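You operate a simulated robot arm through the tools that you are given. There is no shell and no other tool.

You are at the controls of a simulated robot arm. One attempt, no reset.

JOB
Fit the 31 g weight at 150 degrees and the 61 g weight at 240, then press STORE.
Fine: the balancer is off: switch it on.

The check looks at the end state, three seconds after you hand in, the way a careful person would. Anything else that was tipped, shoved, dropped, spilled or broken makes it a failure.

ROBOT AND FRAMES
A 7-joint arm with a two-finger gripper, fixed in place. Base frame: the origin is on the floor under the middle of its stand, x ahead of it, y to its left, z up. Readings come in m, degrees, newtons and seconds.
With the tool pointing down near the work surface it reaches from about 0.36 to 0.78 m from the base axis. Its first joint turns from -143.0 to 143.0 degrees. Payload 2.45 kg.
The TCP is the grasp point between the finger pads, 0.026 m short of the fingertips. In the tool frame z runs along the fingers and y along their closing line. The gripper opens to 0.096 m; its body begins 0.069 m behind the TCP.
Orientation is that of the tool frame in the base frame, as a unit quaternion [x, y, z, w]. With the fingers straight down and closing along the base's y, the tool's x points along the base's -x, its y along +y and its z along -z.

CONTROLS
- The arm moves only by the tool jog_arm. Its argument "deltas" is a list of rows, each an object of numbers (a shift or turn left out is 0, a gripper value left out holds the last): "grip": the finger opening in m, from 0 to 0.096; "tx", "ty", "tz": the shift along the tool's x, y, z in units of 400 mm (1.0 is 400 mm); "rx", "ry", "rz": the turn, a rotation vector about the tool's x, y, z in units of 180 degrees (1.0 is 180 degrees). In form: [{"grip": .., "tx": .., "ty": .., "tz": .., "rx": .., "ry": .., "rz": ..}, ...]. A call has 1 to 20 rows; each row is the pose to reach, as a shift and turn from the pose commanded when the call began, along the tool's axes at that moment. A call with a number of a shift or a turn outside -1 to 1 is refused whole. Rows are played at 5 a second. More than 0.05 m and 8.6 degrees between two rows, or a gripper value outside its range, and nothing of the call is played. A pose out of reach is approached as far as the arm can. The call stops where the force on the tool passes 90 N (or 10 N more than at its start, if that is more) or the arm is blocked; 0.2 s more then pass. Each finger travels about 0.05 m/s and halts on what it meets, pressing with about 33 N; the grip force reading is that of the motor and also rises with nothing between the fingers. The clock runs only during rows and for 0.2 s after the last one: add rows that repeat a pose to give the fingers time. The reply holds the time, the measured pose of the TCP, the force on the tool along the base axes, the opening and the grip force, in the units named above and with some noise, with the torque about the TCP (base axes, N m) and any sound that the robot's microphone picked up.
- Cameras (640 x 400 px; columns grow to the right, rows downward): "scene" is fixed at [0.0512, -0.5018, 1.6276]; the picture's right is [0.73, -0.68, 0.00], its down [-0.39, -0.42, -0.82] and it looks along [0.56, 0.60, -0.57] (base axes); focal length 357 px, centre (320, 200). "wrist" rides on the gripper at [0.082, 0.003, -0.098] in the tool frame; the picture's right is [-0.04, 1.00, 0.00], its down [-0.73, -0.03, -0.68] and it looks along [-0.68, -0.03, 0.73] (tool axes); focal length 256 px, centre (320, 200). There is no depth. A picture from a camera that has moved, and an enlarged one, comes with that camera's place and axes in the base frame and with its lens.
- get_image(camera): a new picture of that camera. No time passes.
- lift_body(by): slides the trunk up (or, below 0, down) by that many m; the arm rides with it, the base frame stays. It gives what a move gives, with no picture.
- close_up(camera, box): a new picture of the part [left, top, right, bottom] of that camera's present view, enlarged. No time passes.
- finish_job(): hands the job in; it is judged then, once.

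Nothing tells you positions but the pictures and the camera data. Unless the task says otherwise, let go and move clear before handing in.

The tools are called after "Emit:" by a JSON object that holds its "fn" and its "kwargs". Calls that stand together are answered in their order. jog_arm: Moves the arm, as the interface text tells. Its arguments: {"type":"object","properties":{"deltas":{"type":"array","items":{"type":"object","properties":{"grip":{"type":"number"},"tx":{"type":"number"},"ty":{"type":"number"},"tz":{"type":"number"},"rx":{"type":"number"},"ry":{"type":"number"},"rz":{"type":"number"}}}}},"required":["deltas"]} The other tools are called the same way: lift_body (by) moves the trunk up or down; get_image (camera) takes a picture; close_up (camera, box) takes an enlarged picture of a part of a camera's view; finish_job () hands the job in.

At the start:

```text
time: 0.0
eef_pos: [0.454, 0.0285, 1.2748]
tool_rot: [0.0, 1.0, 0.0, 0.0]
ft_force: [-0.2, 0.2, -0.4]
wrist_torque: [-0.01, -0.01, 0.0]
grip_width: 0.0962
grasp_force: 0.0
trunk travel left (down, up): [-0.575, 0.065]
```

scene: 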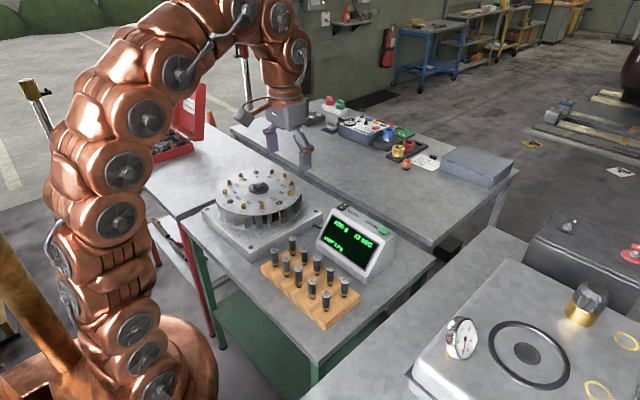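
wrist: 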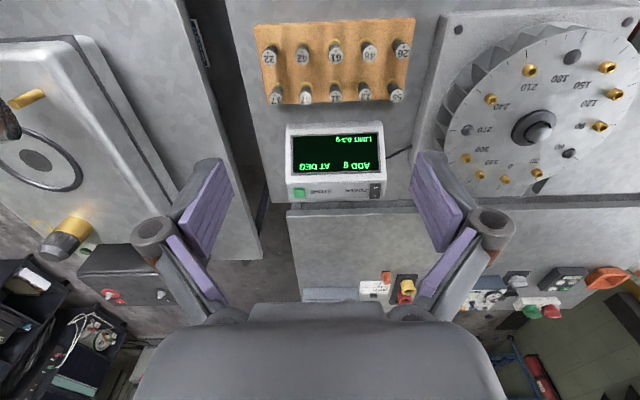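

I see a workbench with a balancing rotor (labelled in degrees), a wooden block holding ten weights, and a balancer display box with a green button and a black switch. I'll look closer before moving.

Emit:
{"fn": "close_up", "kwargs": {"camera": "wrist", "box": [240, 10, 440, 135]}}

Emit:
{"fn": "close_up", "kwargs": {"camera": "wrist", "box": [270, 110, 410, 210]}}

Emit:
{"fn": "close_up", "kwargs": {"camera": "wrist", "box": [420, 10, 640, 200]}}

Emit:
{"fn": "close_up", "kwargs": {"camera": "scene", "box": [190, 150, 410, 340]}}

Emit:
{"fn": "close_up", "kwargs": {"camera": "scene", "box": [190, 160, 340, 260]}}

Emit:
{"fn": "close_up", "kwargs": {"camera": "scene", "box": [250, 190, 410, 340]}}

```text
3.20 times, centred on (340, 72) of wrist
camera zoom: at [0.372, 0.0314, 1.3726], right [0.04, 1.0, 0.0], down [0.73, -0.03, 0.68], along [0.68, -0.03, -0.73], focal length 819 px, centre (256, 608)
```

zoom: 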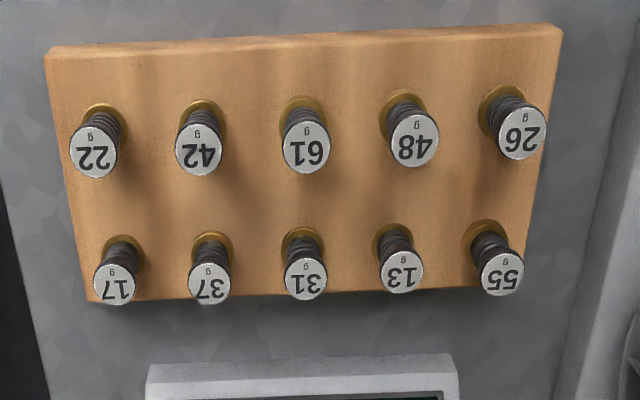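

```text
4.00 times, centred on (340, 160) of wrist
camera zoom: at [0.372, 0.0314, 1.3726], right [0.04, 1.0, 0.0], down [0.73, -0.03, 0.68], along [0.68, -0.03, -0.73], focal length 1024 px, centre (240, 360)
```

zoom: 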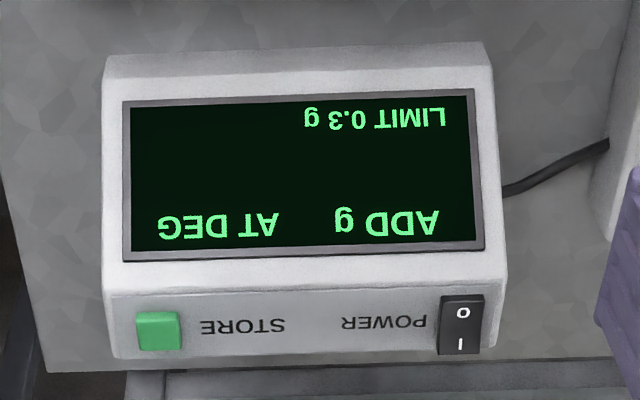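

```text
2.11 times, centred on (530, 105) of wrist
camera zoom: at [0.372, 0.0314, 1.3726], right [0.04, 1.0, 0.0], down [0.73, -0.03, 0.68], along [0.68, -0.03, -0.73], focal length 539 px, centre (-122, 400)
```

zoom: 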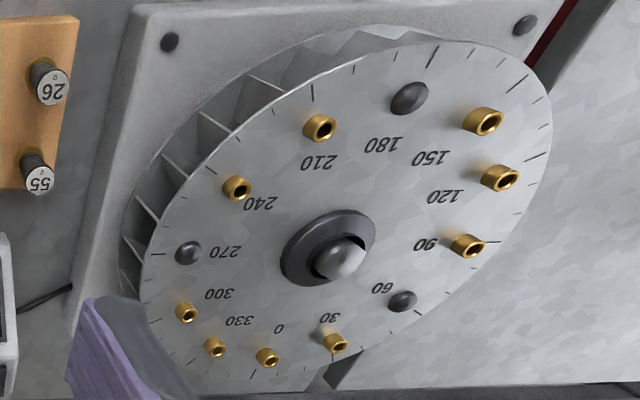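

```text
2.11 times, centred on (300, 245) of scene
camera zoom: at [0.0512, -0.5018, 1.6276], right [0.73, -0.68, 0.0], down [-0.39, -0.42, -0.82], along [0.56, 0.6, -0.57], focal length 751 px, centre (362, 105)
```

zoom: 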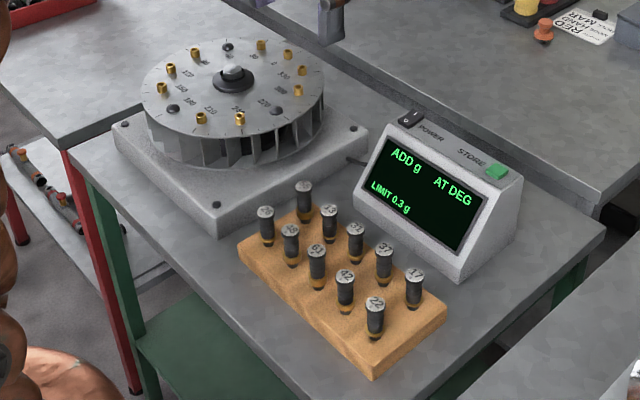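

```text
4.00 times, centred on (265, 210) of scene
camera zoom: at [0.0512, -0.5018, 1.6276], right [0.73, -0.68, 0.0], down [-0.39, -0.42, -0.82], along [0.56, 0.6, -0.57], focal length 1427 px, centre (540, 160)
```

zoom: 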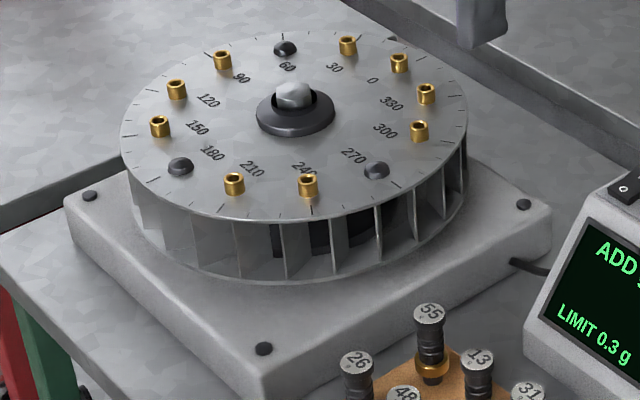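

```text
2.67 times, centred on (330, 265) of scene
camera zoom: at [0.0512, -0.5018, 1.6276], right [0.73, -0.68, 0.0], down [-0.39, -0.42, -0.82], along [0.56, 0.6, -0.57], focal length 951 px, centre (293, 27)
```

zoom: 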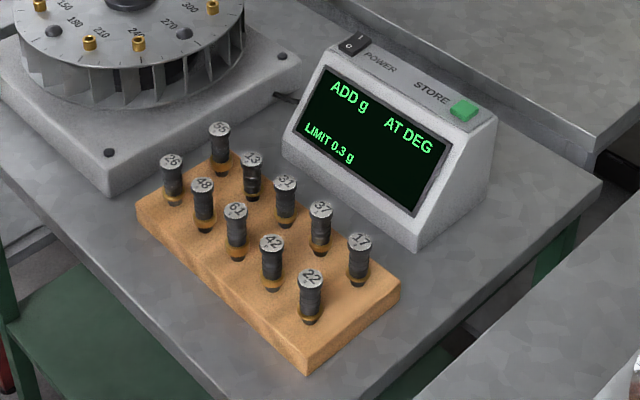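

The bench carries the weight block at about x 0.48–0.56, with its tops near z 0.91. The rotor is at about (0.55, 0.38), with sockets near z 0.97. I'll lower the trunk a little and take closer wrist pictures to triangulate more precisely.

Emit:
{"fn": "lift_body", "kwargs": {"by": -0.15}}

```text
time: 1.8
eef_pos: [0.4541, 0.0278, 1.1258]
tool_rot: [0.0, 1.0, -0.001, 0.0]
ft_force: [0.4, 0.5, -0.7]
wrist_torque: [-0.04, -0.01, -0.01]
grip_width: 0.0961
grasp_force: 0.1
trunk travel left (down, up): [-0.425, 0.215]
```

Emit:
{"fn": "get_image", "kwargs": {"camera": "wrist"}}

Emit:
{"fn": "get_image", "kwargs": {"camera": "scene"}}

```text
taken
camera wrist: at [0.372, 0.0314, 1.2227], right [0.04, 1.0, 0.0], down [0.73, -0.03, 0.68], along [0.68, -0.03, -0.73], focal length 256 px, centre (320, 200)
```

wrist: 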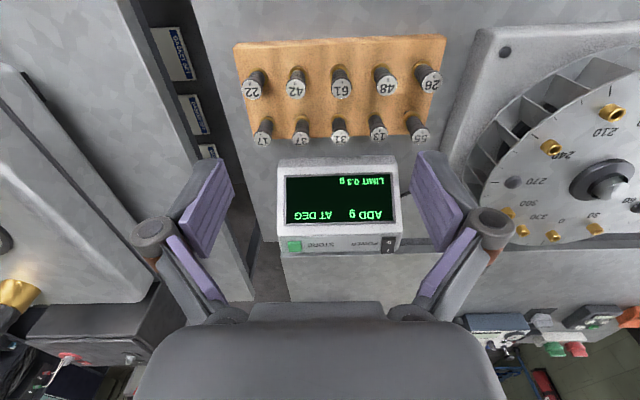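

```text
taken
```

scene: 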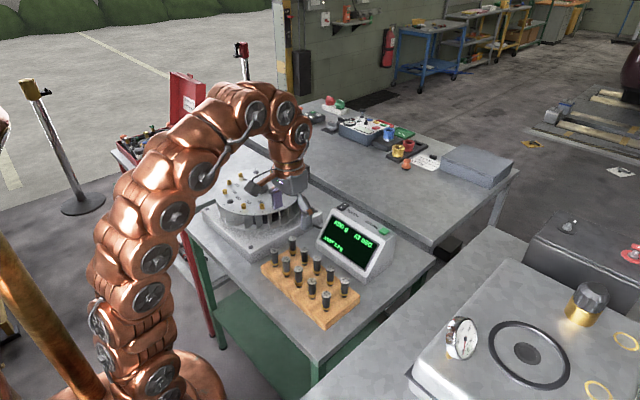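

Emit:
{"fn": "close_up", "kwargs": {"camera": "wrist", "box": [230, 30, 450, 155]}}

Emit:
{"fn": "close_up", "kwargs": {"camera": "wrist", "box": [270, 150, 420, 260]}}

Emit:
{"fn": "close_up", "kwargs": {"camera": "scene", "box": [250, 225, 370, 335]}}

Emit:
{"fn": "close_up", "kwargs": {"camera": "scene", "box": [310, 190, 410, 290]}}

```text
2.91 times, centred on (340, 92) of wrist
camera zoom: at [0.372, 0.0314, 1.2227], right [0.04, 1.0, 0.0], down [0.73, -0.03, 0.68], along [0.68, -0.03, -0.73], focal length 745 px, centre (262, 513)
```

zoom: 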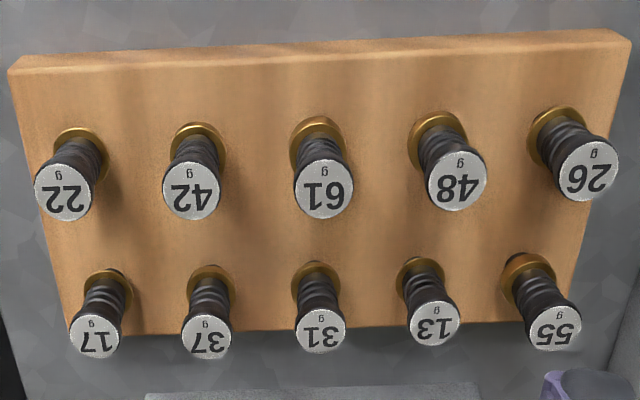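

```text
3.64 times, centred on (345, 205) of wrist
camera zoom: at [0.372, 0.0314, 1.2227], right [0.04, 1.0, 0.0], down [0.73, -0.03, 0.68], along [0.68, -0.03, -0.73], focal length 931 px, centre (229, 182)
```

zoom: 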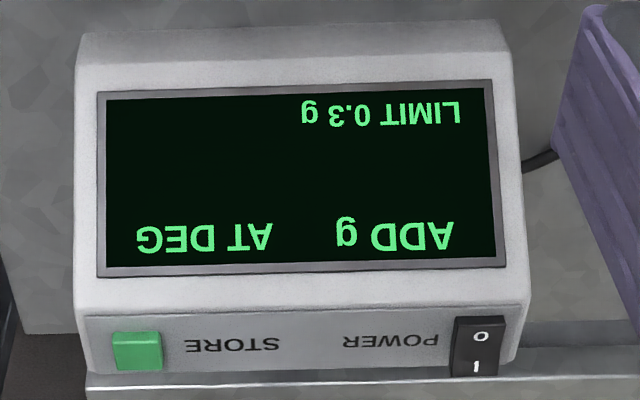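

```text
3.64 times, centred on (310, 280) of scene
camera zoom: at [0.0512, -0.5018, 1.6276], right [0.73, -0.68, 0.0], down [-0.39, -0.42, -0.82], along [0.56, 0.6, -0.57], focal length 1297 px, centre (356, -91)
```

zoom: 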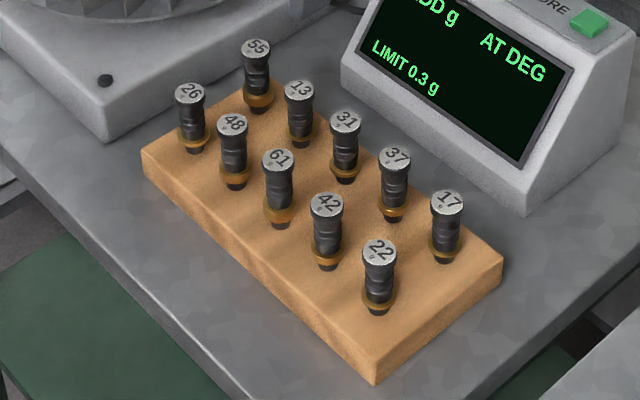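

```text
4.00 times, centred on (360, 240) of scene
camera zoom: at [0.0512, -0.5018, 1.6276], right [0.73, -0.68, 0.0], down [-0.39, -0.42, -0.82], along [0.56, 0.6, -0.57], focal length 1427 px, centre (160, 40)
```

zoom: 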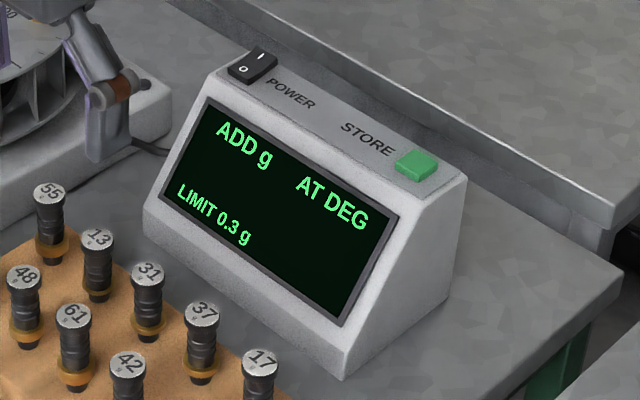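

Emit:
{"fn": "close_up", "kwargs": {"camera": "wrist", "box": [120, 130, 280, 330]}}

Emit:
{"fn": "close_up", "kwargs": {"camera": "scene", "box": [230, 110, 350, 240]}}

```text
2.00 times, centred on (200, 230) of wrist
camera zoom: at [0.372, 0.0314, 1.2227], right [0.04, 1.0, 0.0], down [0.73, -0.03, 0.68], along [0.68, -0.03, -0.73], focal length 512 px, centre (560, 140)
```

zoom: 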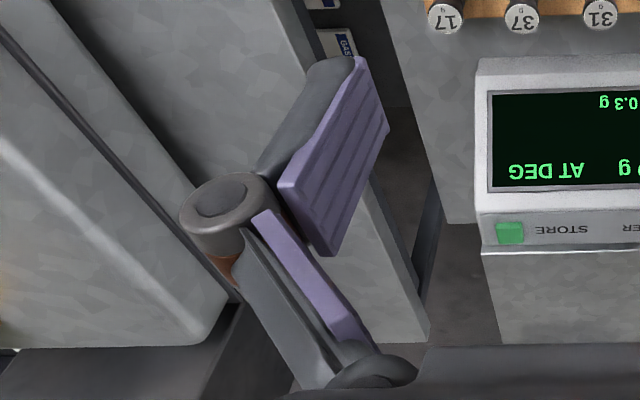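

```text
3.08 times, centred on (290, 175) of scene
camera zoom: at [0.0512, -0.5018, 1.6276], right [0.73, -0.68, 0.0], down [-0.39, -0.42, -0.82], along [0.56, 0.6, -0.57], focal length 1098 px, centre (412, 277)
```

zoom: 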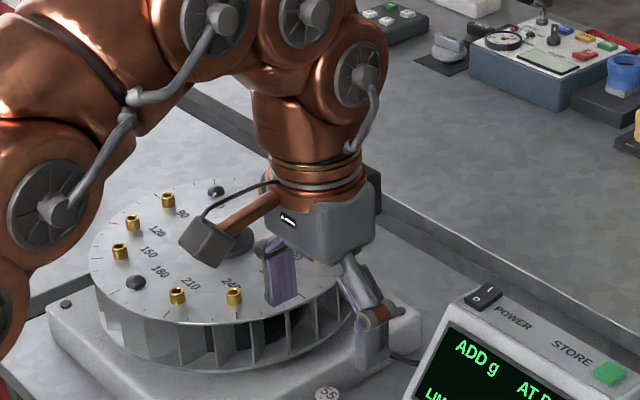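

The weights are knurled handles with a brass flange, and the sockets are the brass cups on the disc. Label angles match the base-frame angle around the hub. I'll turn the gripper so it closes along x, where the gap between rows is wider, and hover over the 61 g weight.

Emit:
{"fn": "jog_arm", "kwargs": {"deltas": [{"rz": 0.045, "tx": -0.008, "ty": 0.006}, {"rz": 0.09, "tx": -0.016, "ty": 0.012}, {"rz": 0.136, "tx": -0.024, "ty": 0.018}, {"rz": 0.182, "tx": -0.032, "ty": 0.024}, {"rz": 0.227, "tx": -0.04, "ty": 0.03}, {"rz": 0.273, "tx": -0.048, "ty": 0.036}, {"rz": 0.318, "tx": -0.056, "ty": 0.042}, {"rz": 0.364, "tx": -0.064, "ty": 0.048}, {"rz": 0.409, "tx": -0.072, "ty": 0.054}, {"rz": 0.455, "tx": -0.08, "ty": 0.06}, {"rz": 0.5, "tx": -0.0825, "ty": 0.06}, {"rz": 0.5, "tx": -0.0825, "ty": 0.06}]}}

```text
time: 4.3
eef_pos: [0.486, 0.0519, 1.1249]
tool_rot: [0.707, 0.707, 0.0, 0.0]
ft_force: [-0.5, 0.1, -0.1]
wrist_torque: [0.0, -0.01, 0.0]
grip_width: 0.0961
grasp_force: 0.1
trunk travel left (down, up): [-0.425, 0.215]
```

Emit:
{"fn": "get_image", "kwargs": {"camera": "wrist"}}

Emit:
{"fn": "get_image", "kwargs": {"camera": "scene"}}

```text
taken
camera wrist: at [0.4902, 0.1333, 1.2232], right [1.0, -0.04, 0.0], down [-0.03, -0.73, 0.68], along [-0.03, -0.68, -0.73], focal length 256 px, centre (320, 200)
```

wrist: 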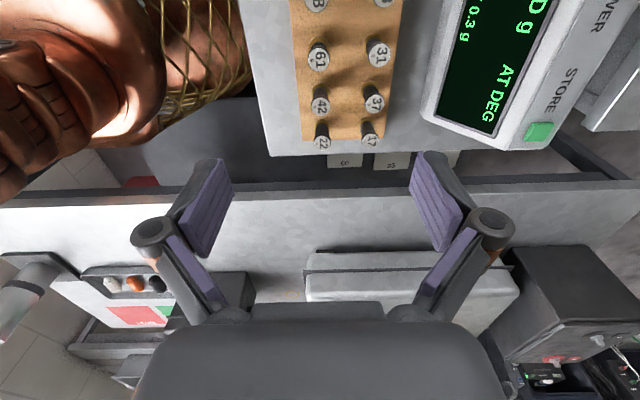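

```text
taken
```

scene: 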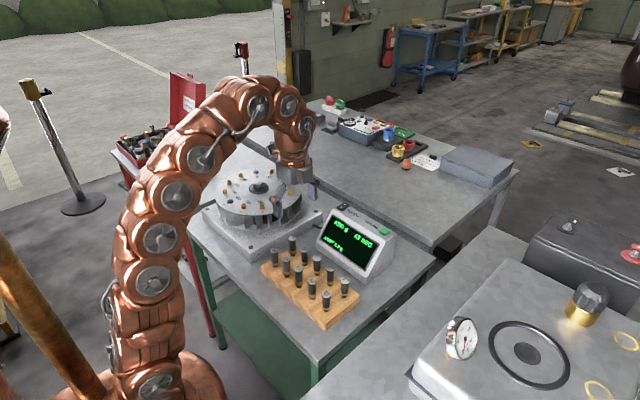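

Emit:
{"fn": "close_up", "kwargs": {"camera": "wrist", "box": [280, 0, 400, 150]}}

Emit:
{"fn": "close_up", "kwargs": {"camera": "wrist", "box": [420, 0, 640, 160]}}

```text
2.67 times, centred on (340, 75) of wrist
camera zoom: at [0.4902, 0.1333, 1.2232], right [1.0, -0.04, 0.0], down [-0.03, -0.73, 0.68], along [-0.03, -0.68, -0.73], focal length 683 px, centre (267, 533)
```

zoom: 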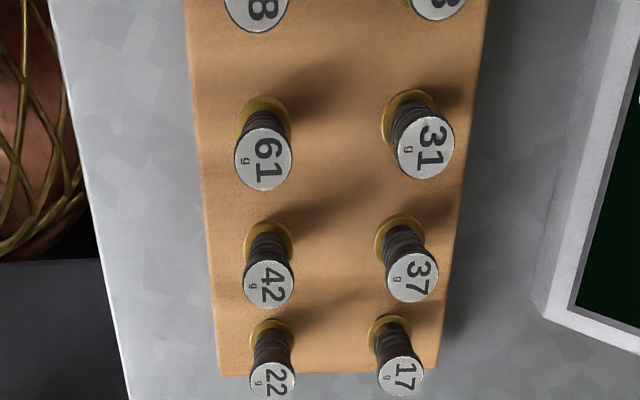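

```text
2.50 times, centred on (530, 80) of wrist
camera zoom: at [0.4902, 0.1333, 1.2232], right [1.0, -0.04, 0.0], down [-0.03, -0.73, 0.68], along [-0.03, -0.68, -0.73], focal length 640 px, centre (-205, 500)
```

zoom: 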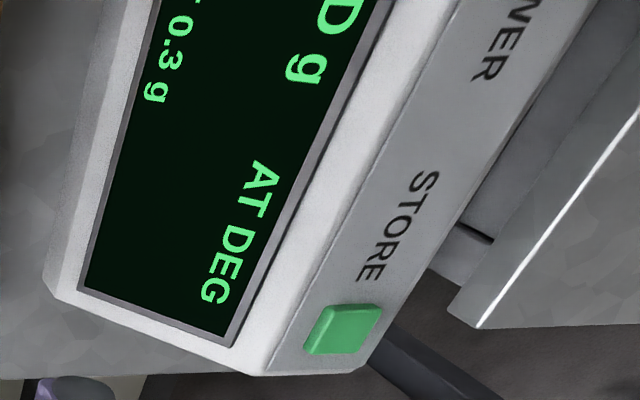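

The 61 g top triangulates to (0.486, 0.0525, 0.905) and the 31 g top to (0.554, 0.052, 0.898). I'll descend part way over the 61 g weight with the fingers partly closed, and check alignment.

Emit:
{"fn": "jog_arm", "kwargs": {"deltas": [{"tz": 0.08, "grip": 0.07}, {"tz": 0.16, "grip": 0.06}, {"tz": 0.24, "grip": 0.05}, {"tz": 0.3125, "grip": 0.05}, {"tz": 0.3125, "grip": 0.05}]}}

Emit:
{"fn": "get_image", "kwargs": {"camera": "wrist"}}

Emit:
{"fn": "close_up", "kwargs": {"camera": "scene", "box": [240, 150, 400, 330]}}

```text
time: 5.5
eef_pos: [0.4847, 0.0533, 0.9993]
tool_rot: [0.707, 0.707, -0.001, 0.0]
ft_force: [1.2, -0.7, 0.2]
wrist_torque: [0.02, -0.04, 0.0]
grip_width: 0.0502
grasp_force: 0.1
trunk travel left (down, up): [-0.425, 0.215]
```

```text
taken
camera wrist: at [0.4878, 0.1342, 1.0976], right [1.0, -0.04, 0.0], down [-0.03, -0.73, 0.68], along [-0.03, -0.68, -0.73], focal length 256 px, centre (320, 200)
```

wrist: 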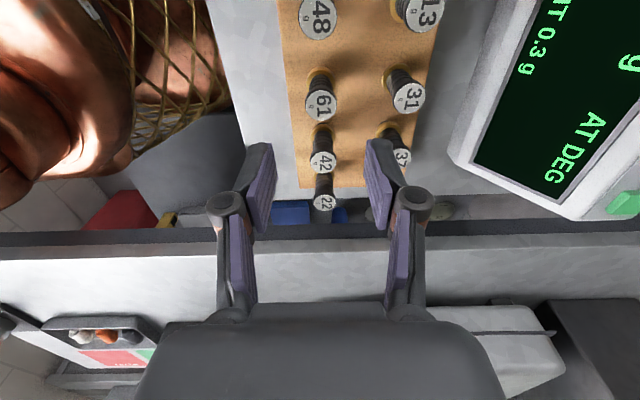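

```text
2.22 times, centred on (320, 240) of scene
camera zoom: at [0.0512, -0.5018, 1.6276], right [0.73, -0.68, 0.0], down [-0.39, -0.42, -0.82], along [0.56, 0.6, -0.57], focal length 793 px, centre (320, 111)
```

zoom: 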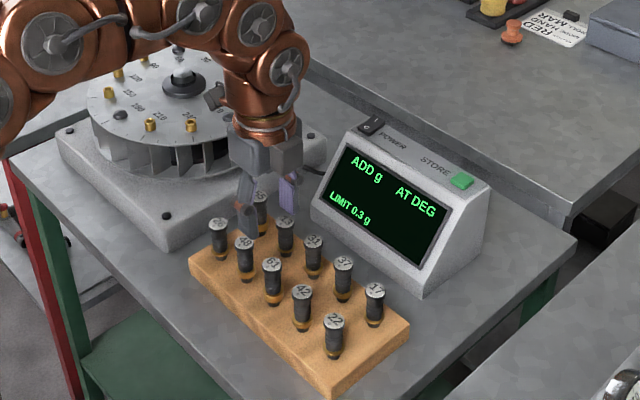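

Emit:
{"fn": "close_up", "kwargs": {"camera": "wrist", "box": [240, 0, 440, 220]}}

Emit:
{"fn": "close_up", "kwargs": {"camera": "wrist", "box": [285, 60, 355, 130]}}

Emit:
{"fn": "close_up", "kwargs": {"camera": "scene", "box": [280, 240, 340, 300]}}

```text
1.82 times, centred on (340, 110) of wrist
camera zoom: at [0.4878, 0.1342, 1.0976], right [1.0, -0.04, 0.0], down [-0.03, -0.73, 0.68], along [-0.03, -0.68, -0.73], focal length 465 px, centre (284, 364)
```

zoom: 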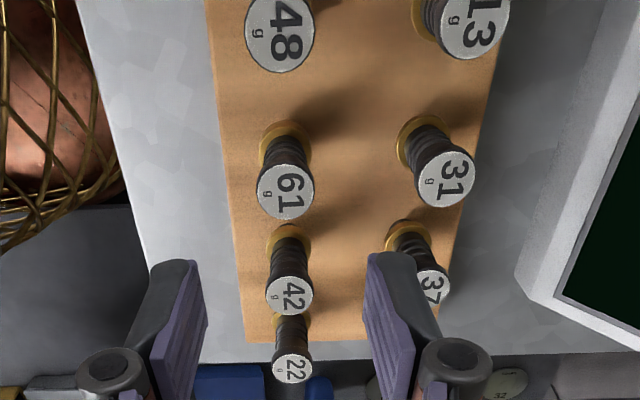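

```text
5.71 times, centred on (320, 95) of wrist
camera zoom: at [0.4878, 0.1342, 1.0976], right [1.0, -0.04, 0.0], down [-0.03, -0.73, 0.68], along [-0.03, -0.68, -0.73], focal length 1463 px, centre (320, 800)
```

zoom: 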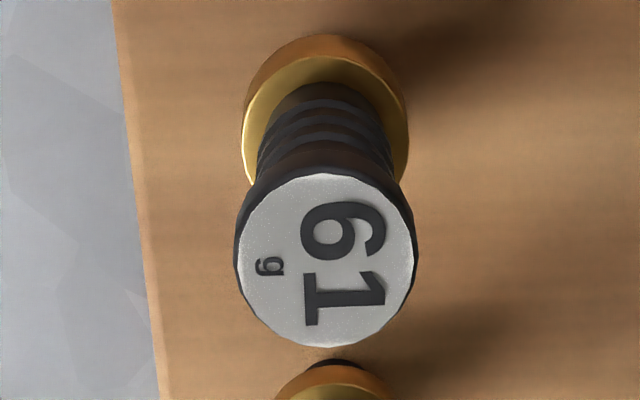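

```text
6.67 times, centred on (310, 270) of scene
camera zoom: at [0.0512, -0.5018, 1.6276], right [0.73, -0.68, 0.0], down [-0.39, -0.42, -0.82], along [0.56, 0.6, -0.57], focal length 2378 px, centre (387, -267)
```

zoom: 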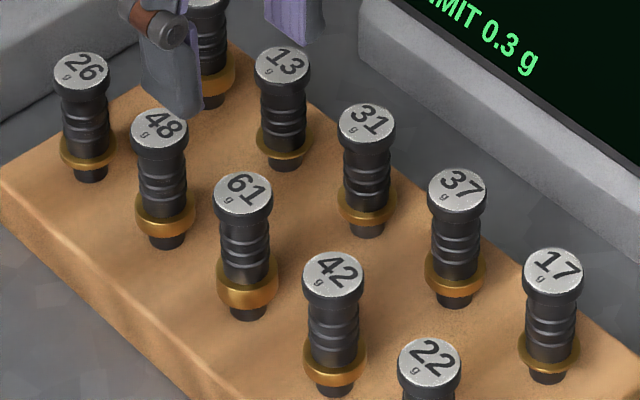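

The alignment is good: the 61 g cap is at (0.4856, 0.053) and the TCP is at (0.4847, 0.0533). I'll descend so the TCP is about 12 mm below the cap top, with the fingertips just above the brass flange, then check before closing.

Emit:
{"fn": "jog_arm", "kwargs": {"deltas": [{"tz": 0.07, "ty": 0.002}, {"tz": 0.14, "ty": 0.002}, {"tz": 0.2, "ty": 0.002}, {"tz": 0.24, "ty": 0.002}, {"tz": 0.266, "ty": 0.002}, {"tz": 0.266, "ty": 0.002}]}}

Emit:
{"fn": "get_image", "kwargs": {"camera": "wrist"}}

Emit:
{"fn": "close_up", "kwargs": {"camera": "scene", "box": [260, 220, 360, 310]}}

```text
time: 7.0
eef_pos: [0.4864, 0.0516, 0.8917]
tool_rot: [0.707, 0.707, -0.001, 0.0]
ft_force: [-0.5, 0.9, 0.6]
wrist_torque: [-0.02, -0.02, 0.0]
grip_width: 0.0501
grasp_force: 0.1
trunk travel left (down, up): [-0.425, 0.215]
```

```text
taken
camera wrist: at [0.4902, 0.1335, 0.9898], right [1.0, -0.04, 0.0], down [-0.03, -0.73, 0.68], along [-0.03, -0.68, -0.73], focal length 256 px, centre (320, 200)
```

wrist: 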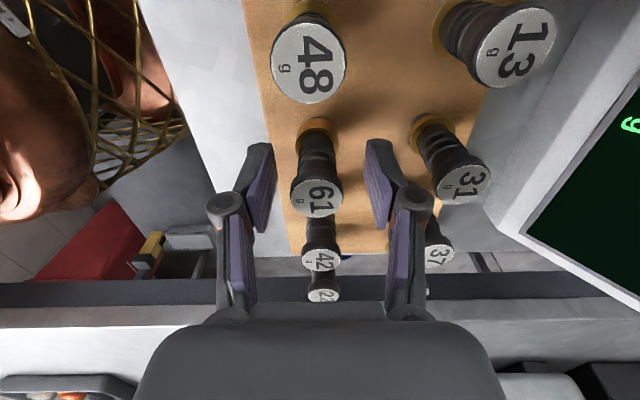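

```text
4.44 times, centred on (310, 265) of scene
camera zoom: at [0.0512, -0.5018, 1.6276], right [0.73, -0.68, 0.0], down [-0.39, -0.42, -0.82], along [0.56, 0.6, -0.57], focal length 1585 px, centre (364, -89)
```

zoom: 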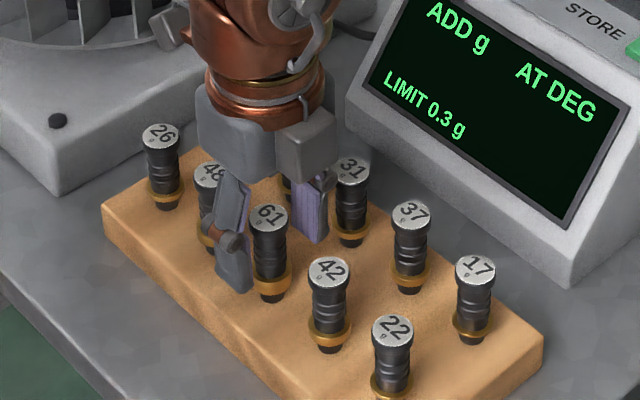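

The fingers straddle the 61 g weight cleanly, so I'll close on it.

Emit:
{"fn": "jog_arm", "kwargs": {"deltas": [{"grip": 0.03}, {"grip": 0.02}, {"grip": 0.015}, {"grip": 0.015}, {"grip": 0.015}]}}

Emit:
{"fn": "close_up", "kwargs": {"camera": "wrist", "box": [220, 90, 420, 290]}}

```text
time: 8.2
eef_pos: [0.4842, 0.0517, 0.8914]
tool_rot: [0.707, 0.708, 0.0, 0.0]
ft_force: [-18.8, 0.8, -1.4]
wrist_torque: [0.02, -0.07, 0.05]
grip_width: 0.0231
grasp_force: 26.2
trunk travel left (down, up): [-0.425, 0.215]
```

```text
2.00 times, centred on (320, 190) of wrist
camera zoom: at [0.489, 0.1334, 0.9898], right [1.0, -0.04, 0.0], down [-0.03, -0.73, 0.68], along [-0.03, -0.68, -0.73], focal length 512 px, centre (320, 220)
```

zoom: 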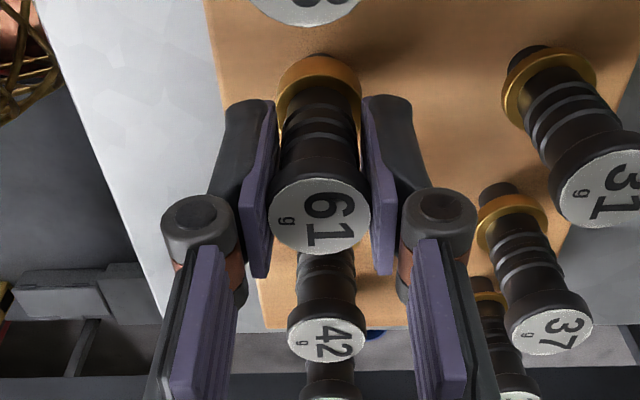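

Grip holds at 23 mm, but there is a side force of −19 N in x, so the weight's hole is about 2 mm toward −x. I'll relax that before lifting.

Emit:
{"fn": "jog_arm", "kwargs": {"deltas": [{"ty": -0.004}, {"ty": -0.004}]}}

```text
time: 8.8
eef_pos: [0.4859, 0.0515, 0.8923]
tool_rot: [0.707, 0.708, 0.001, 0.001]
ft_force: [0.6, 0.6, -0.2]
wrist_torque: [0.0, -0.02, -0.05]
grip_width: 0.0231
grasp_force: 26.1
trunk travel left (down, up): [-0.425, 0.215]
```

Emit:
{"fn": "jog_arm", "kwargs": {"deltas": [{"tz": -0.02}, {"tz": -0.05}, {"tz": -0.1}, {"tz": -0.15}]}}

Emit:
{"fn": "get_image", "kwargs": {"camera": "wrist"}}

Emit:
{"fn": "close_up", "kwargs": {"camera": "scene", "box": [250, 190, 370, 310]}}

```text
time: 9.8
eef_pos: [0.4851, 0.0531, 0.9535]
tool_rot: [0.707, 0.707, 0.0, 0.001]
ft_force: [0.4, -0.4, -1.2]
wrist_torque: [-0.02, -0.03, 0.0]
grip_width: 0.0229
grasp_force: 26.4
trunk travel left (down, up): [-0.425, 0.215]
```

```text
taken
camera wrist: at [0.4891, 0.135, 1.0517], right [1.0, -0.04, 0.0], down [-0.03, -0.73, 0.68], along [-0.03, -0.68, -0.73], focal length 256 px, centre (320, 200)
```

wrist: 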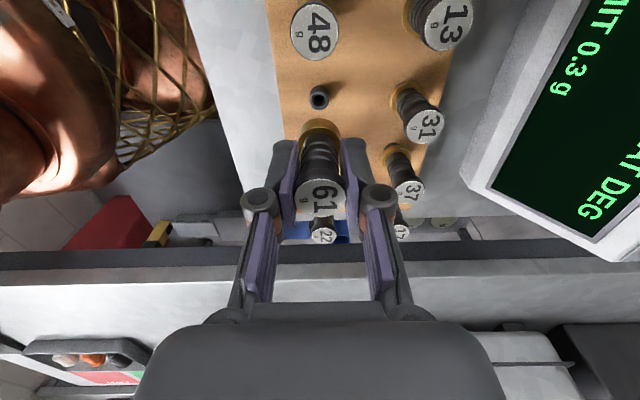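

```text
3.33 times, centred on (310, 250) of scene
camera zoom: at [0.0512, -0.5018, 1.6276], right [0.73, -0.68, 0.0], down [-0.39, -0.42, -0.82], along [0.56, 0.6, -0.57], focal length 1189 px, centre (353, 33)
```

zoom: 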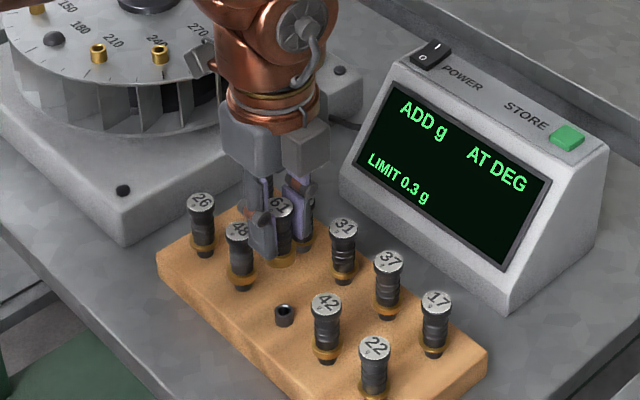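

Emit:
{"fn": "jog_arm", "kwargs": {"deltas": [{"tz": -0.1}, {"tz": -0.2}, {"tz": -0.3}, {"tz": -0.36}, {"tz": -0.36}]}}

Emit:
{"fn": "get_image", "kwargs": {"camera": "wrist"}}

Emit:
{"fn": "close_up", "kwargs": {"camera": "scene", "box": [250, 130, 350, 230]}}

Emit:
{"fn": "close_up", "kwargs": {"camera": "scene", "box": [275, 260, 335, 310]}}

```text
time: 10.9
eef_pos: [0.486, 0.0525, 1.0965]
tool_rot: [0.708, 0.706, 0.0, 0.0]
ft_force: [-0.2, 0.5, -0.9]
wrist_torque: [0.01, 0.03, -0.01]
grip_width: 0.0231
grasp_force: 26.6
trunk travel left (down, up): [-0.425, 0.215]
```

```text
taken
camera wrist: at [0.4898, 0.1335, 1.1934], right [1.0, -0.04, 0.0], down [-0.03, -0.73, 0.68], along [-0.03, -0.68, -0.73], focal length 256 px, centre (320, 200)
```

wrist: 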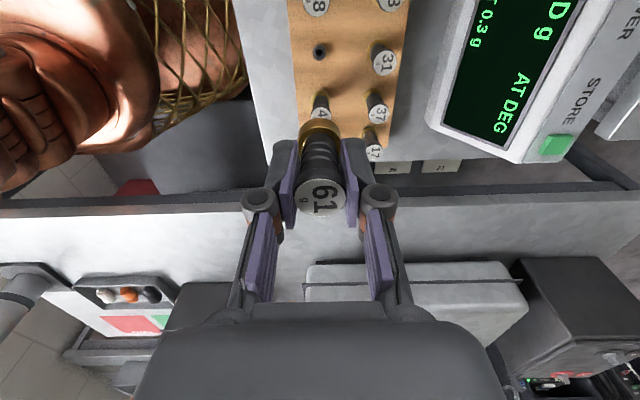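

```text
4.00 times, centred on (300, 180) of scene
camera zoom: at [0.0512, -0.5018, 1.6276], right [0.73, -0.68, 0.0], down [-0.39, -0.42, -0.82], along [0.56, 0.6, -0.57], focal length 1427 px, centre (400, 280)
```

zoom: 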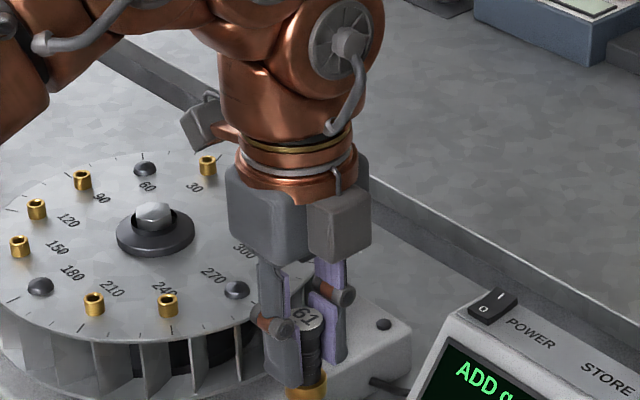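

```text
8.00 times, centred on (305, 285) of scene
camera zoom: at [0.0512, -0.5018, 1.6276], right [0.73, -0.68, 0.0], down [-0.39, -0.42, -0.82], along [0.56, 0.6, -0.57], focal length 2853 px, centre (440, -480)
```

zoom: 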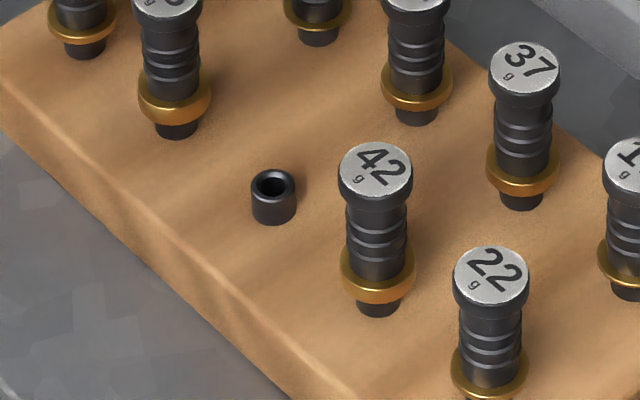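

Emit:
{"fn": "close_up", "kwargs": {"camera": "scene", "box": [300, 200, 360, 260]}}

Emit:
{"fn": "close_up", "kwargs": {"camera": "scene", "box": [200, 155, 310, 230]}}

```text
6.67 times, centred on (330, 230) of scene
camera zoom: at [0.0512, -0.5018, 1.6276], right [0.73, -0.68, 0.0], down [-0.39, -0.42, -0.82], along [0.56, 0.6, -0.57], focal length 2378 px, centre (253, 0)
```

zoom: 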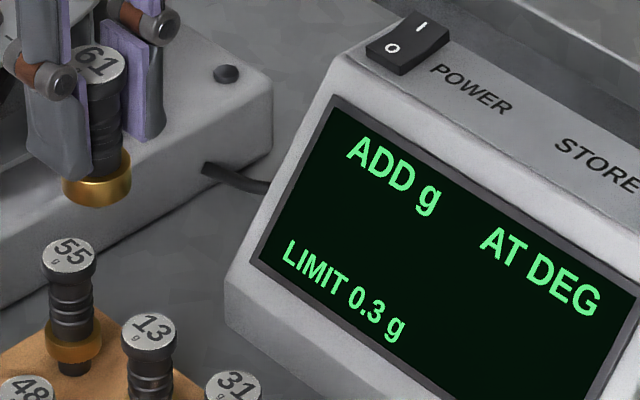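

```text
5.33 times, centred on (255, 192) of scene
camera zoom: at [0.0512, -0.5018, 1.6276], right [0.73, -0.68, 0.0], down [-0.39, -0.42, -0.82], along [0.56, 0.6, -0.57], focal length 1902 px, centre (667, 240)
```

zoom: 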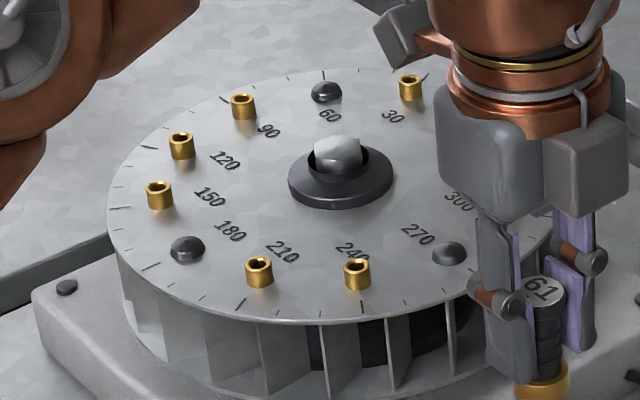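

The weight came off a tubular post on the block, and the rotor has similar brass tubes. The 61 g weight is held upright in the gripper. I'll carry it high over the 240° socket for a close look.

Emit:
{"fn": "jog_arm", "kwargs": {"deltas": [{"tx": 0.08, "ty": 0.02}, {"tx": 0.18, "ty": 0.04}, {"tx": 0.28, "ty": 0.065}, {"tx": 0.38, "ty": 0.09}, {"tx": 0.48, "ty": 0.11}, {"tx": 0.56, "ty": 0.13}, {"tx": 0.604, "ty": 0.14}, {"tx": 0.604, "ty": 0.14}]}}

Emit:
{"fn": "get_image", "kwargs": {"camera": "wrist"}}

Emit:
{"fn": "get_image", "kwargs": {"camera": "scene"}}

```text
time: 12.8
eef_pos: [0.5154, 0.2769, 1.0719]
tool_rot: [0.707, 0.707, 0.0, 0.0]
ft_force: [-1.2, 0.8, -0.7]
wrist_torque: [-0.01, 0.01, 0.01]
grip_width: 0.0231
grasp_force: 26.3
out of reach, approached as far as the arm can: row 4, 5, 6, 7, 8
trunk travel left (down, up): [-0.425, 0.215]
```

```text
taken
camera wrist: at [0.5186, 0.3581, 1.1711], right [1.0, -0.04, 0.0], down [-0.03, -0.73, 0.68], along [-0.03, -0.68, -0.73], focal length 256 px, centre (320, 200)
```

wrist: 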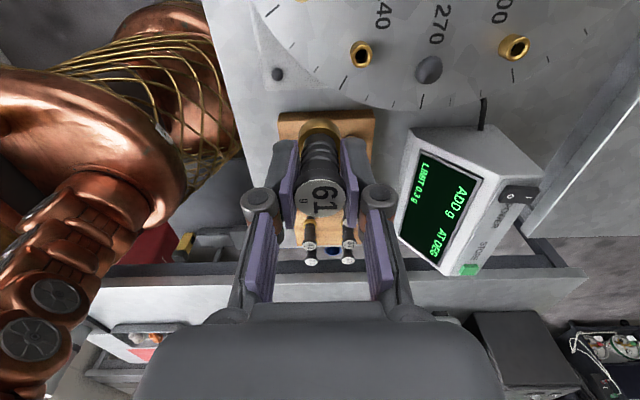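

```text
taken
```

scene: 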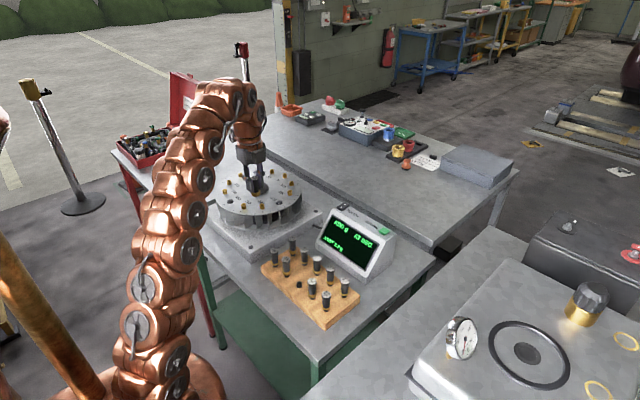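

The arm ran out of reach at this trunk height. Raising the trunk lets the arm work lower relative to its shoulder, so I'll lift it.

Emit:
{"fn": "lift_body", "kwargs": {"by": 0.15}}

```text
time: 14.5
eef_pos: [0.5142, 0.2763, 1.2226]
tool_rot: [0.707, 0.708, 0.0, -0.001]
ft_force: [0.3, 0.1, -0.6]
wrist_torque: [0.0, 0.0, -0.01]
grip_width: 0.0227
grasp_force: 26.1
trunk travel left (down, up): [-0.575, 0.065]
```

Emit:
{"fn": "jog_arm", "kwargs": {"deltas": [{"tz": 0.05}, {"tz": 0.1}]}}

```text
time: 15.1
eef_pos: [0.5154, 0.2753, 1.1832]
tool_rot: [0.707, 0.707, 0.001, 0.0]
ft_force: [-0.5, -0.1, -0.9]
wrist_torque: [-0.03, 0.01, 0.0]
grip_width: 0.023
grasp_force: 25.8
trunk travel left (down, up): [-0.575, 0.065]
```

Emit:
{"fn": "jog_arm", "kwargs": {"deltas": [{"tz": 0.08, "tx": 0.02, "ty": 0.03}, {"tz": 0.16, "tx": 0.045, "ty": 0.066}, {"tz": 0.2, "tx": 0.045, "ty": 0.066}, {"tz": 0.2, "tx": 0.045, "ty": 0.066}]}}

Emit:
{"fn": "get_image", "kwargs": {"camera": "wrist"}}

Emit:
{"fn": "get_image", "kwargs": {"camera": "scene"}}

```text
time: 16.1
eef_pos: [0.5419, 0.2928, 1.104]
tool_rot: [0.707, 0.707, 0.0, 0.0]
ft_force: [-0.3, 0.1, -0.4]
wrist_torque: [0.02, 0.01, -0.02]
grip_width: 0.0231
grasp_force: 25.8
trunk travel left (down, up): [-0.575, 0.065]
```

```text
taken
camera wrist: at [0.5451, 0.3755, 1.2016], right [1.0, -0.04, 0.0], down [-0.03, -0.73, 0.68], along [-0.03, -0.68, -0.73], focal length 256 px, centre (320, 200)
```

wrist: 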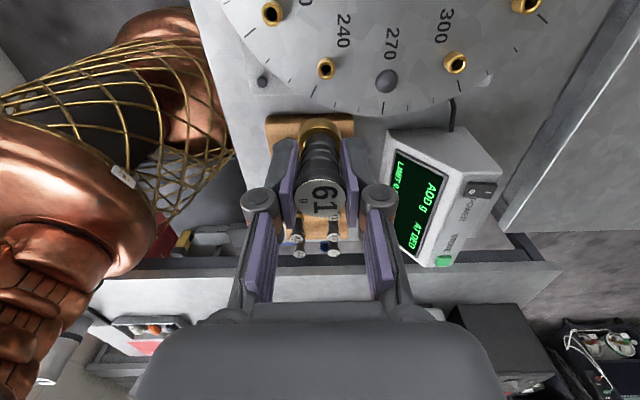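

```text
taken
```

scene: 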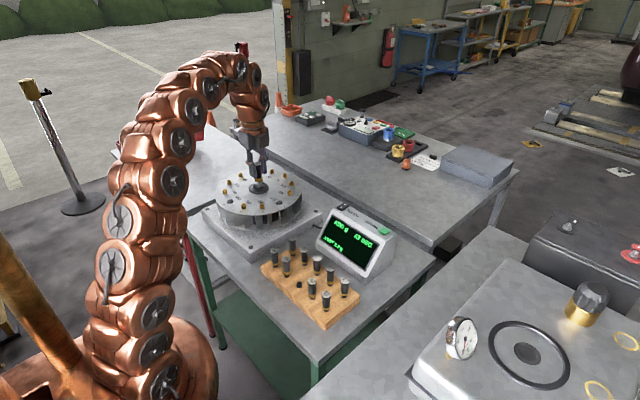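

Now I have reach. The 240° cup is in the wrist view, so I'll zoom in to measure it.

Emit:
{"fn": "close_up", "kwargs": {"camera": "wrist", "box": [290, 40, 360, 100]}}

Emit:
{"fn": "close_up", "kwargs": {"camera": "wrist", "box": [230, 0, 550, 180]}}

Emit:
{"fn": "close_up", "kwargs": {"camera": "scene", "box": [205, 160, 305, 235]}}

Emit:
{"fn": "close_up", "kwargs": {"camera": "scene", "box": [210, 165, 270, 215]}}

```text
6.67 times, centred on (325, 70) of wrist
camera zoom: at [0.5451, 0.3755, 1.2016], right [1.0, -0.04, 0.0], down [-0.03, -0.73, 0.68], along [-0.03, -0.68, -0.73], focal length 1707 px, centre (287, 1067)
```

zoom: 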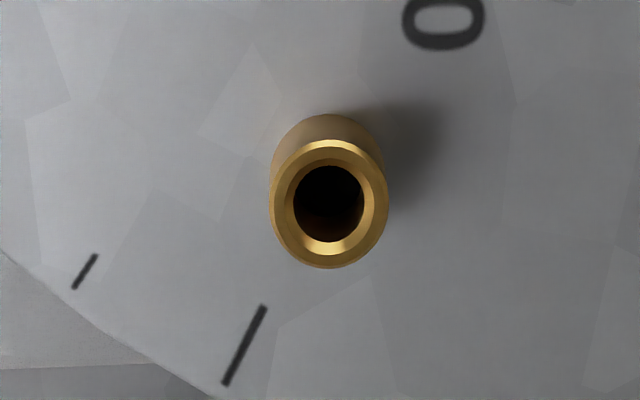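

```text
2.00 times, centred on (390, 90) of wrist
camera zoom: at [0.5451, 0.3755, 1.2016], right [1.0, -0.04, 0.0], down [-0.03, -0.73, 0.68], along [-0.03, -0.68, -0.73], focal length 512 px, centre (180, 420)
```

zoom: 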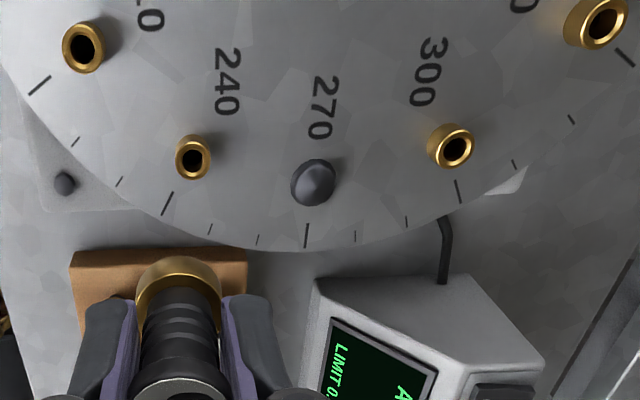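

```text
5.33 times, centred on (255, 198) of scene
camera zoom: at [0.0512, -0.5018, 1.6276], right [0.73, -0.68, 0.0], down [-0.39, -0.42, -0.82], along [0.56, 0.6, -0.57], focal length 1902 px, centre (667, 213)
```

zoom: 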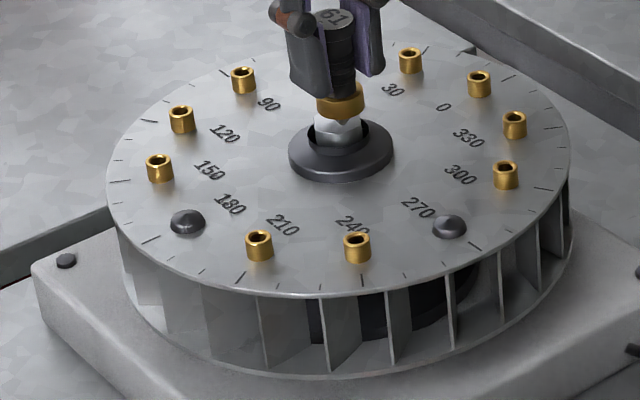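

```text
8.00 times, centred on (240, 190) of scene
camera zoom: at [0.0512, -0.5018, 1.6276], right [0.73, -0.68, 0.0], down [-0.39, -0.42, -0.82], along [0.56, 0.6, -0.57], focal length 2853 px, centre (960, 280)
```

zoom: 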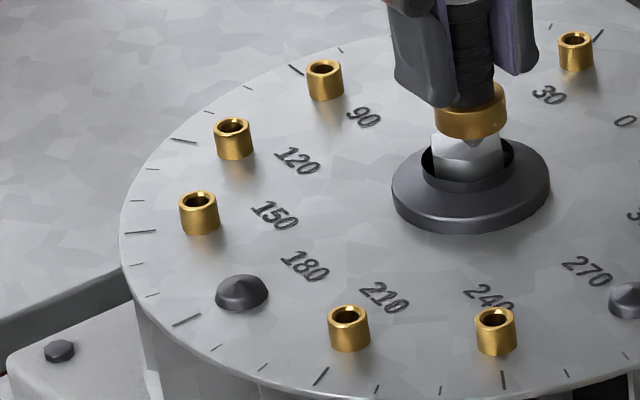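

Emit:
{"fn": "jog_arm", "kwargs": {"deltas": [{"tx": 0.05, "ty": 0.008}, {"tx": 0.1, "ty": 0.015}, {"tx": 0.1, "ty": 0.015}]}}

Emit:
{"fn": "get_image", "kwargs": {"camera": "wrist"}}

Emit:
{"fn": "close_up", "kwargs": {"camera": "wrist", "box": [290, 80, 360, 140]}}

```text
time: 16.9
eef_pos: [0.5484, 0.3339, 1.1033]
tool_rot: [0.707, 0.707, 0.001, -0.001]
ft_force: [-0.5, 0.0, -1.2]
wrist_torque: [-0.02, -0.02, 0.02]
grip_width: 0.023
grasp_force: 26.1
trunk travel left (down, up): [-0.575, 0.065]
```

```text
taken
camera wrist: at [0.5515, 0.4154, 1.2014], right [1.0, -0.04, 0.0], down [-0.03, -0.73, 0.68], along [-0.03, -0.68, -0.73], focal length 256 px, centre (320, 200)
```

wrist: 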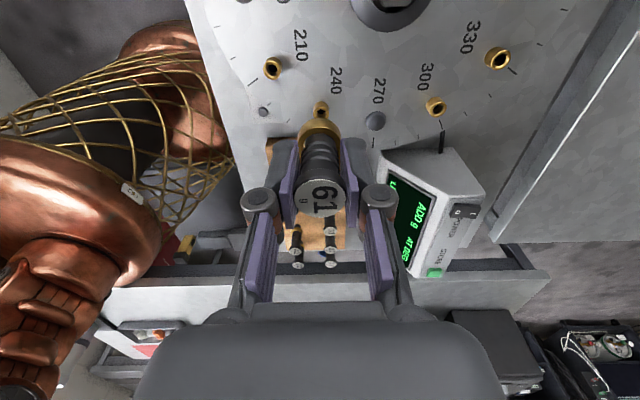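

```text
6.67 times, centred on (325, 110) of wrist
camera zoom: at [0.5515, 0.4154, 1.2014], right [1.0, -0.04, 0.0], down [-0.03, -0.73, 0.68], along [-0.03, -0.68, -0.73], focal length 1707 px, centre (287, 800)
```

zoom: 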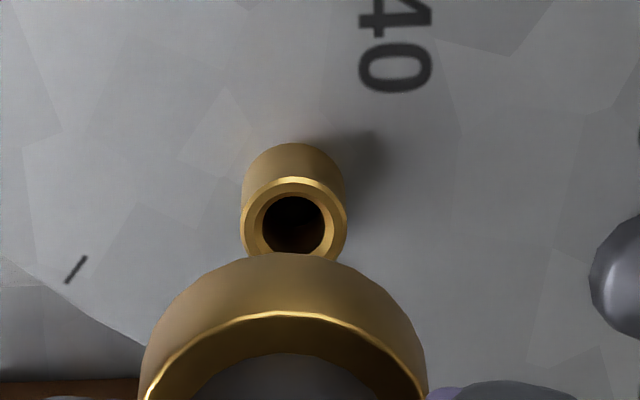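

The cup rim triangulates to about (0.548, 0.3047, 0.958). I'll go over it and lower until the flange is roughly 15 mm above the rim, then inspect.

Emit:
{"fn": "jog_arm", "kwargs": {"deltas": [{"tx": -0.0725, "tz": 0.04}, {"tx": -0.0725, "tz": 0.1}, {"tx": -0.0725, "tz": 0.16}, {"tx": -0.0725, "tz": 0.2}, {"tx": -0.0725, "tz": 0.2075}, {"tx": -0.0725, "tz": 0.2075}]}}

Emit:
{"fn": "get_image", "kwargs": {"camera": "wrist"}}

Emit:
{"fn": "close_up", "kwargs": {"camera": "wrist", "box": [270, 80, 370, 220]}}

Emit:
{"fn": "close_up", "kwargs": {"camera": "scene", "box": [230, 155, 290, 215]}}

```text
time: 18.3
eef_pos: [0.5474, 0.3059, 1.0192]
tool_rot: [0.707, 0.708, 0.0, 0.0]
ft_force: [0.3, -0.2, -1.6]
wrist_torque: [0.0, -0.01, 0.02]
grip_width: 0.0229
grasp_force: 26.0
trunk travel left (down, up): [-0.575, 0.065]
```

```text
taken
camera wrist: at [0.5508, 0.3876, 1.1172], right [1.0, -0.04, 0.0], down [-0.03, -0.73, 0.68], along [-0.03, -0.68, -0.73], focal length 256 px, centre (320, 200)
```

wrist: 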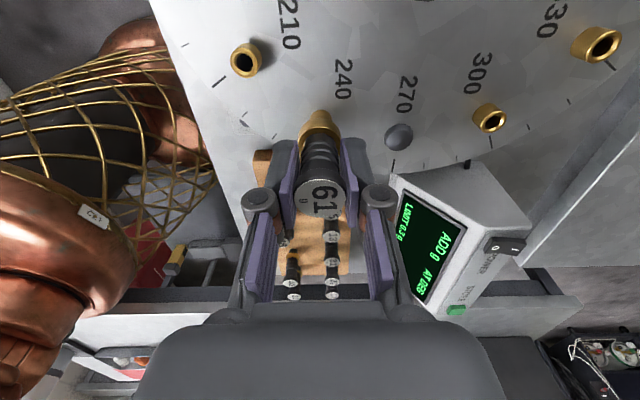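

```text
2.86 times, centred on (320, 150) of wrist
camera zoom: at [0.5508, 0.3876, 1.1172], right [1.0, -0.04, 0.0], down [-0.03, -0.73, 0.68], along [-0.03, -0.68, -0.73], focal length 731 px, centre (320, 343)
```

zoom: 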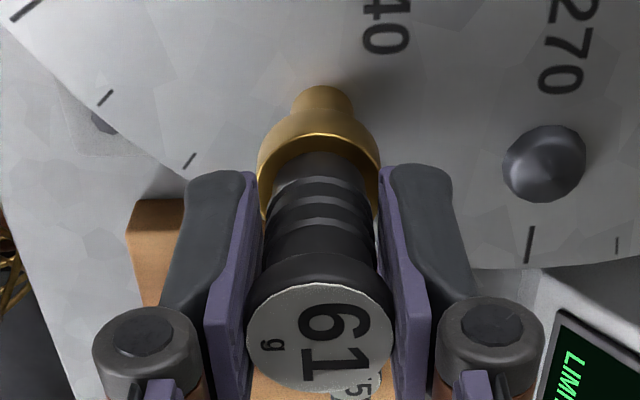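

```text
6.67 times, centred on (260, 185) of scene
camera zoom: at [0.0512, -0.5018, 1.6276], right [0.73, -0.68, 0.0], down [-0.39, -0.42, -0.82], along [0.56, 0.6, -0.57], focal length 2378 px, centre (720, 300)
```

zoom: 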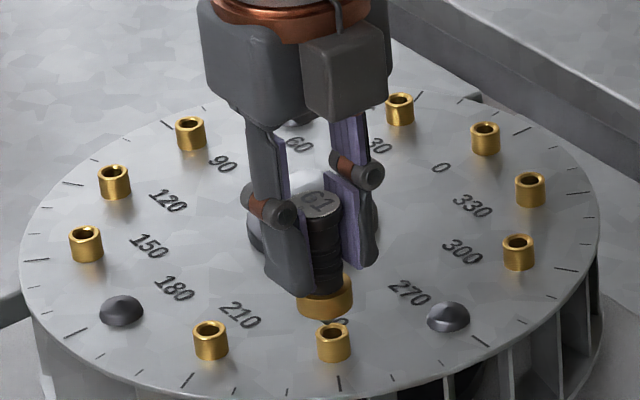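

Emit:
{"fn": "close_up", "kwargs": {"camera": "wrist", "box": [295, 95, 345, 145]}}

Emit:
{"fn": "close_up", "kwargs": {"camera": "scene", "box": [247, 170, 277, 200]}}

```text
8.00 times, centred on (320, 120) of wrist
camera zoom: at [0.5508, 0.3876, 1.1172], right [1.0, -0.04, 0.0], down [-0.03, -0.73, 0.68], along [-0.03, -0.68, -0.73], focal length 2048 px, centre (320, 840)
```

zoom: 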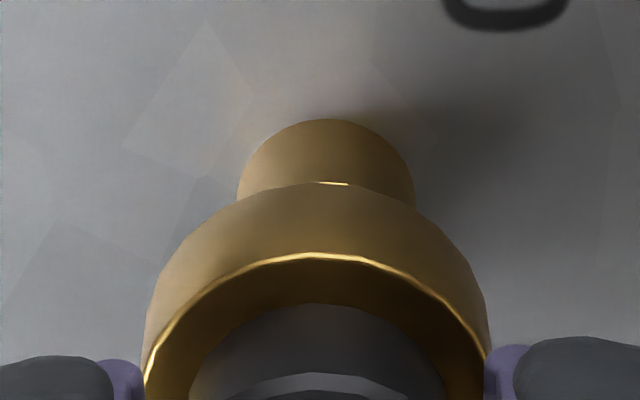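

```text
13.33 times, centred on (262, 185) of scene
camera zoom: at [0.0512, -0.5018, 1.6276], right [0.73, -0.68, 0.0], down [-0.39, -0.42, -0.82], along [0.56, 0.6, -0.57], focal length 4756 px, centre (1093, 400)
```

zoom: 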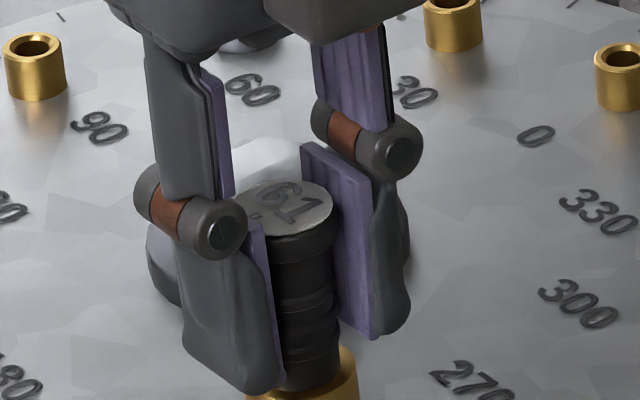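

Emit:
{"fn": "close_up", "kwargs": {"camera": "scene", "box": [245, 180, 285, 220]}}

```text
10.00 times, centred on (265, 200) of scene
camera zoom: at [0.0512, -0.5018, 1.6276], right [0.73, -0.68, 0.0], down [-0.39, -0.42, -0.82], along [0.56, 0.6, -0.57], focal length 3567 px, centre (870, 200)
```

zoom: 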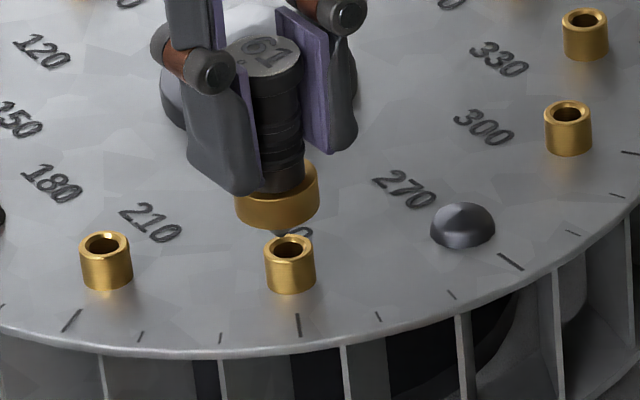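

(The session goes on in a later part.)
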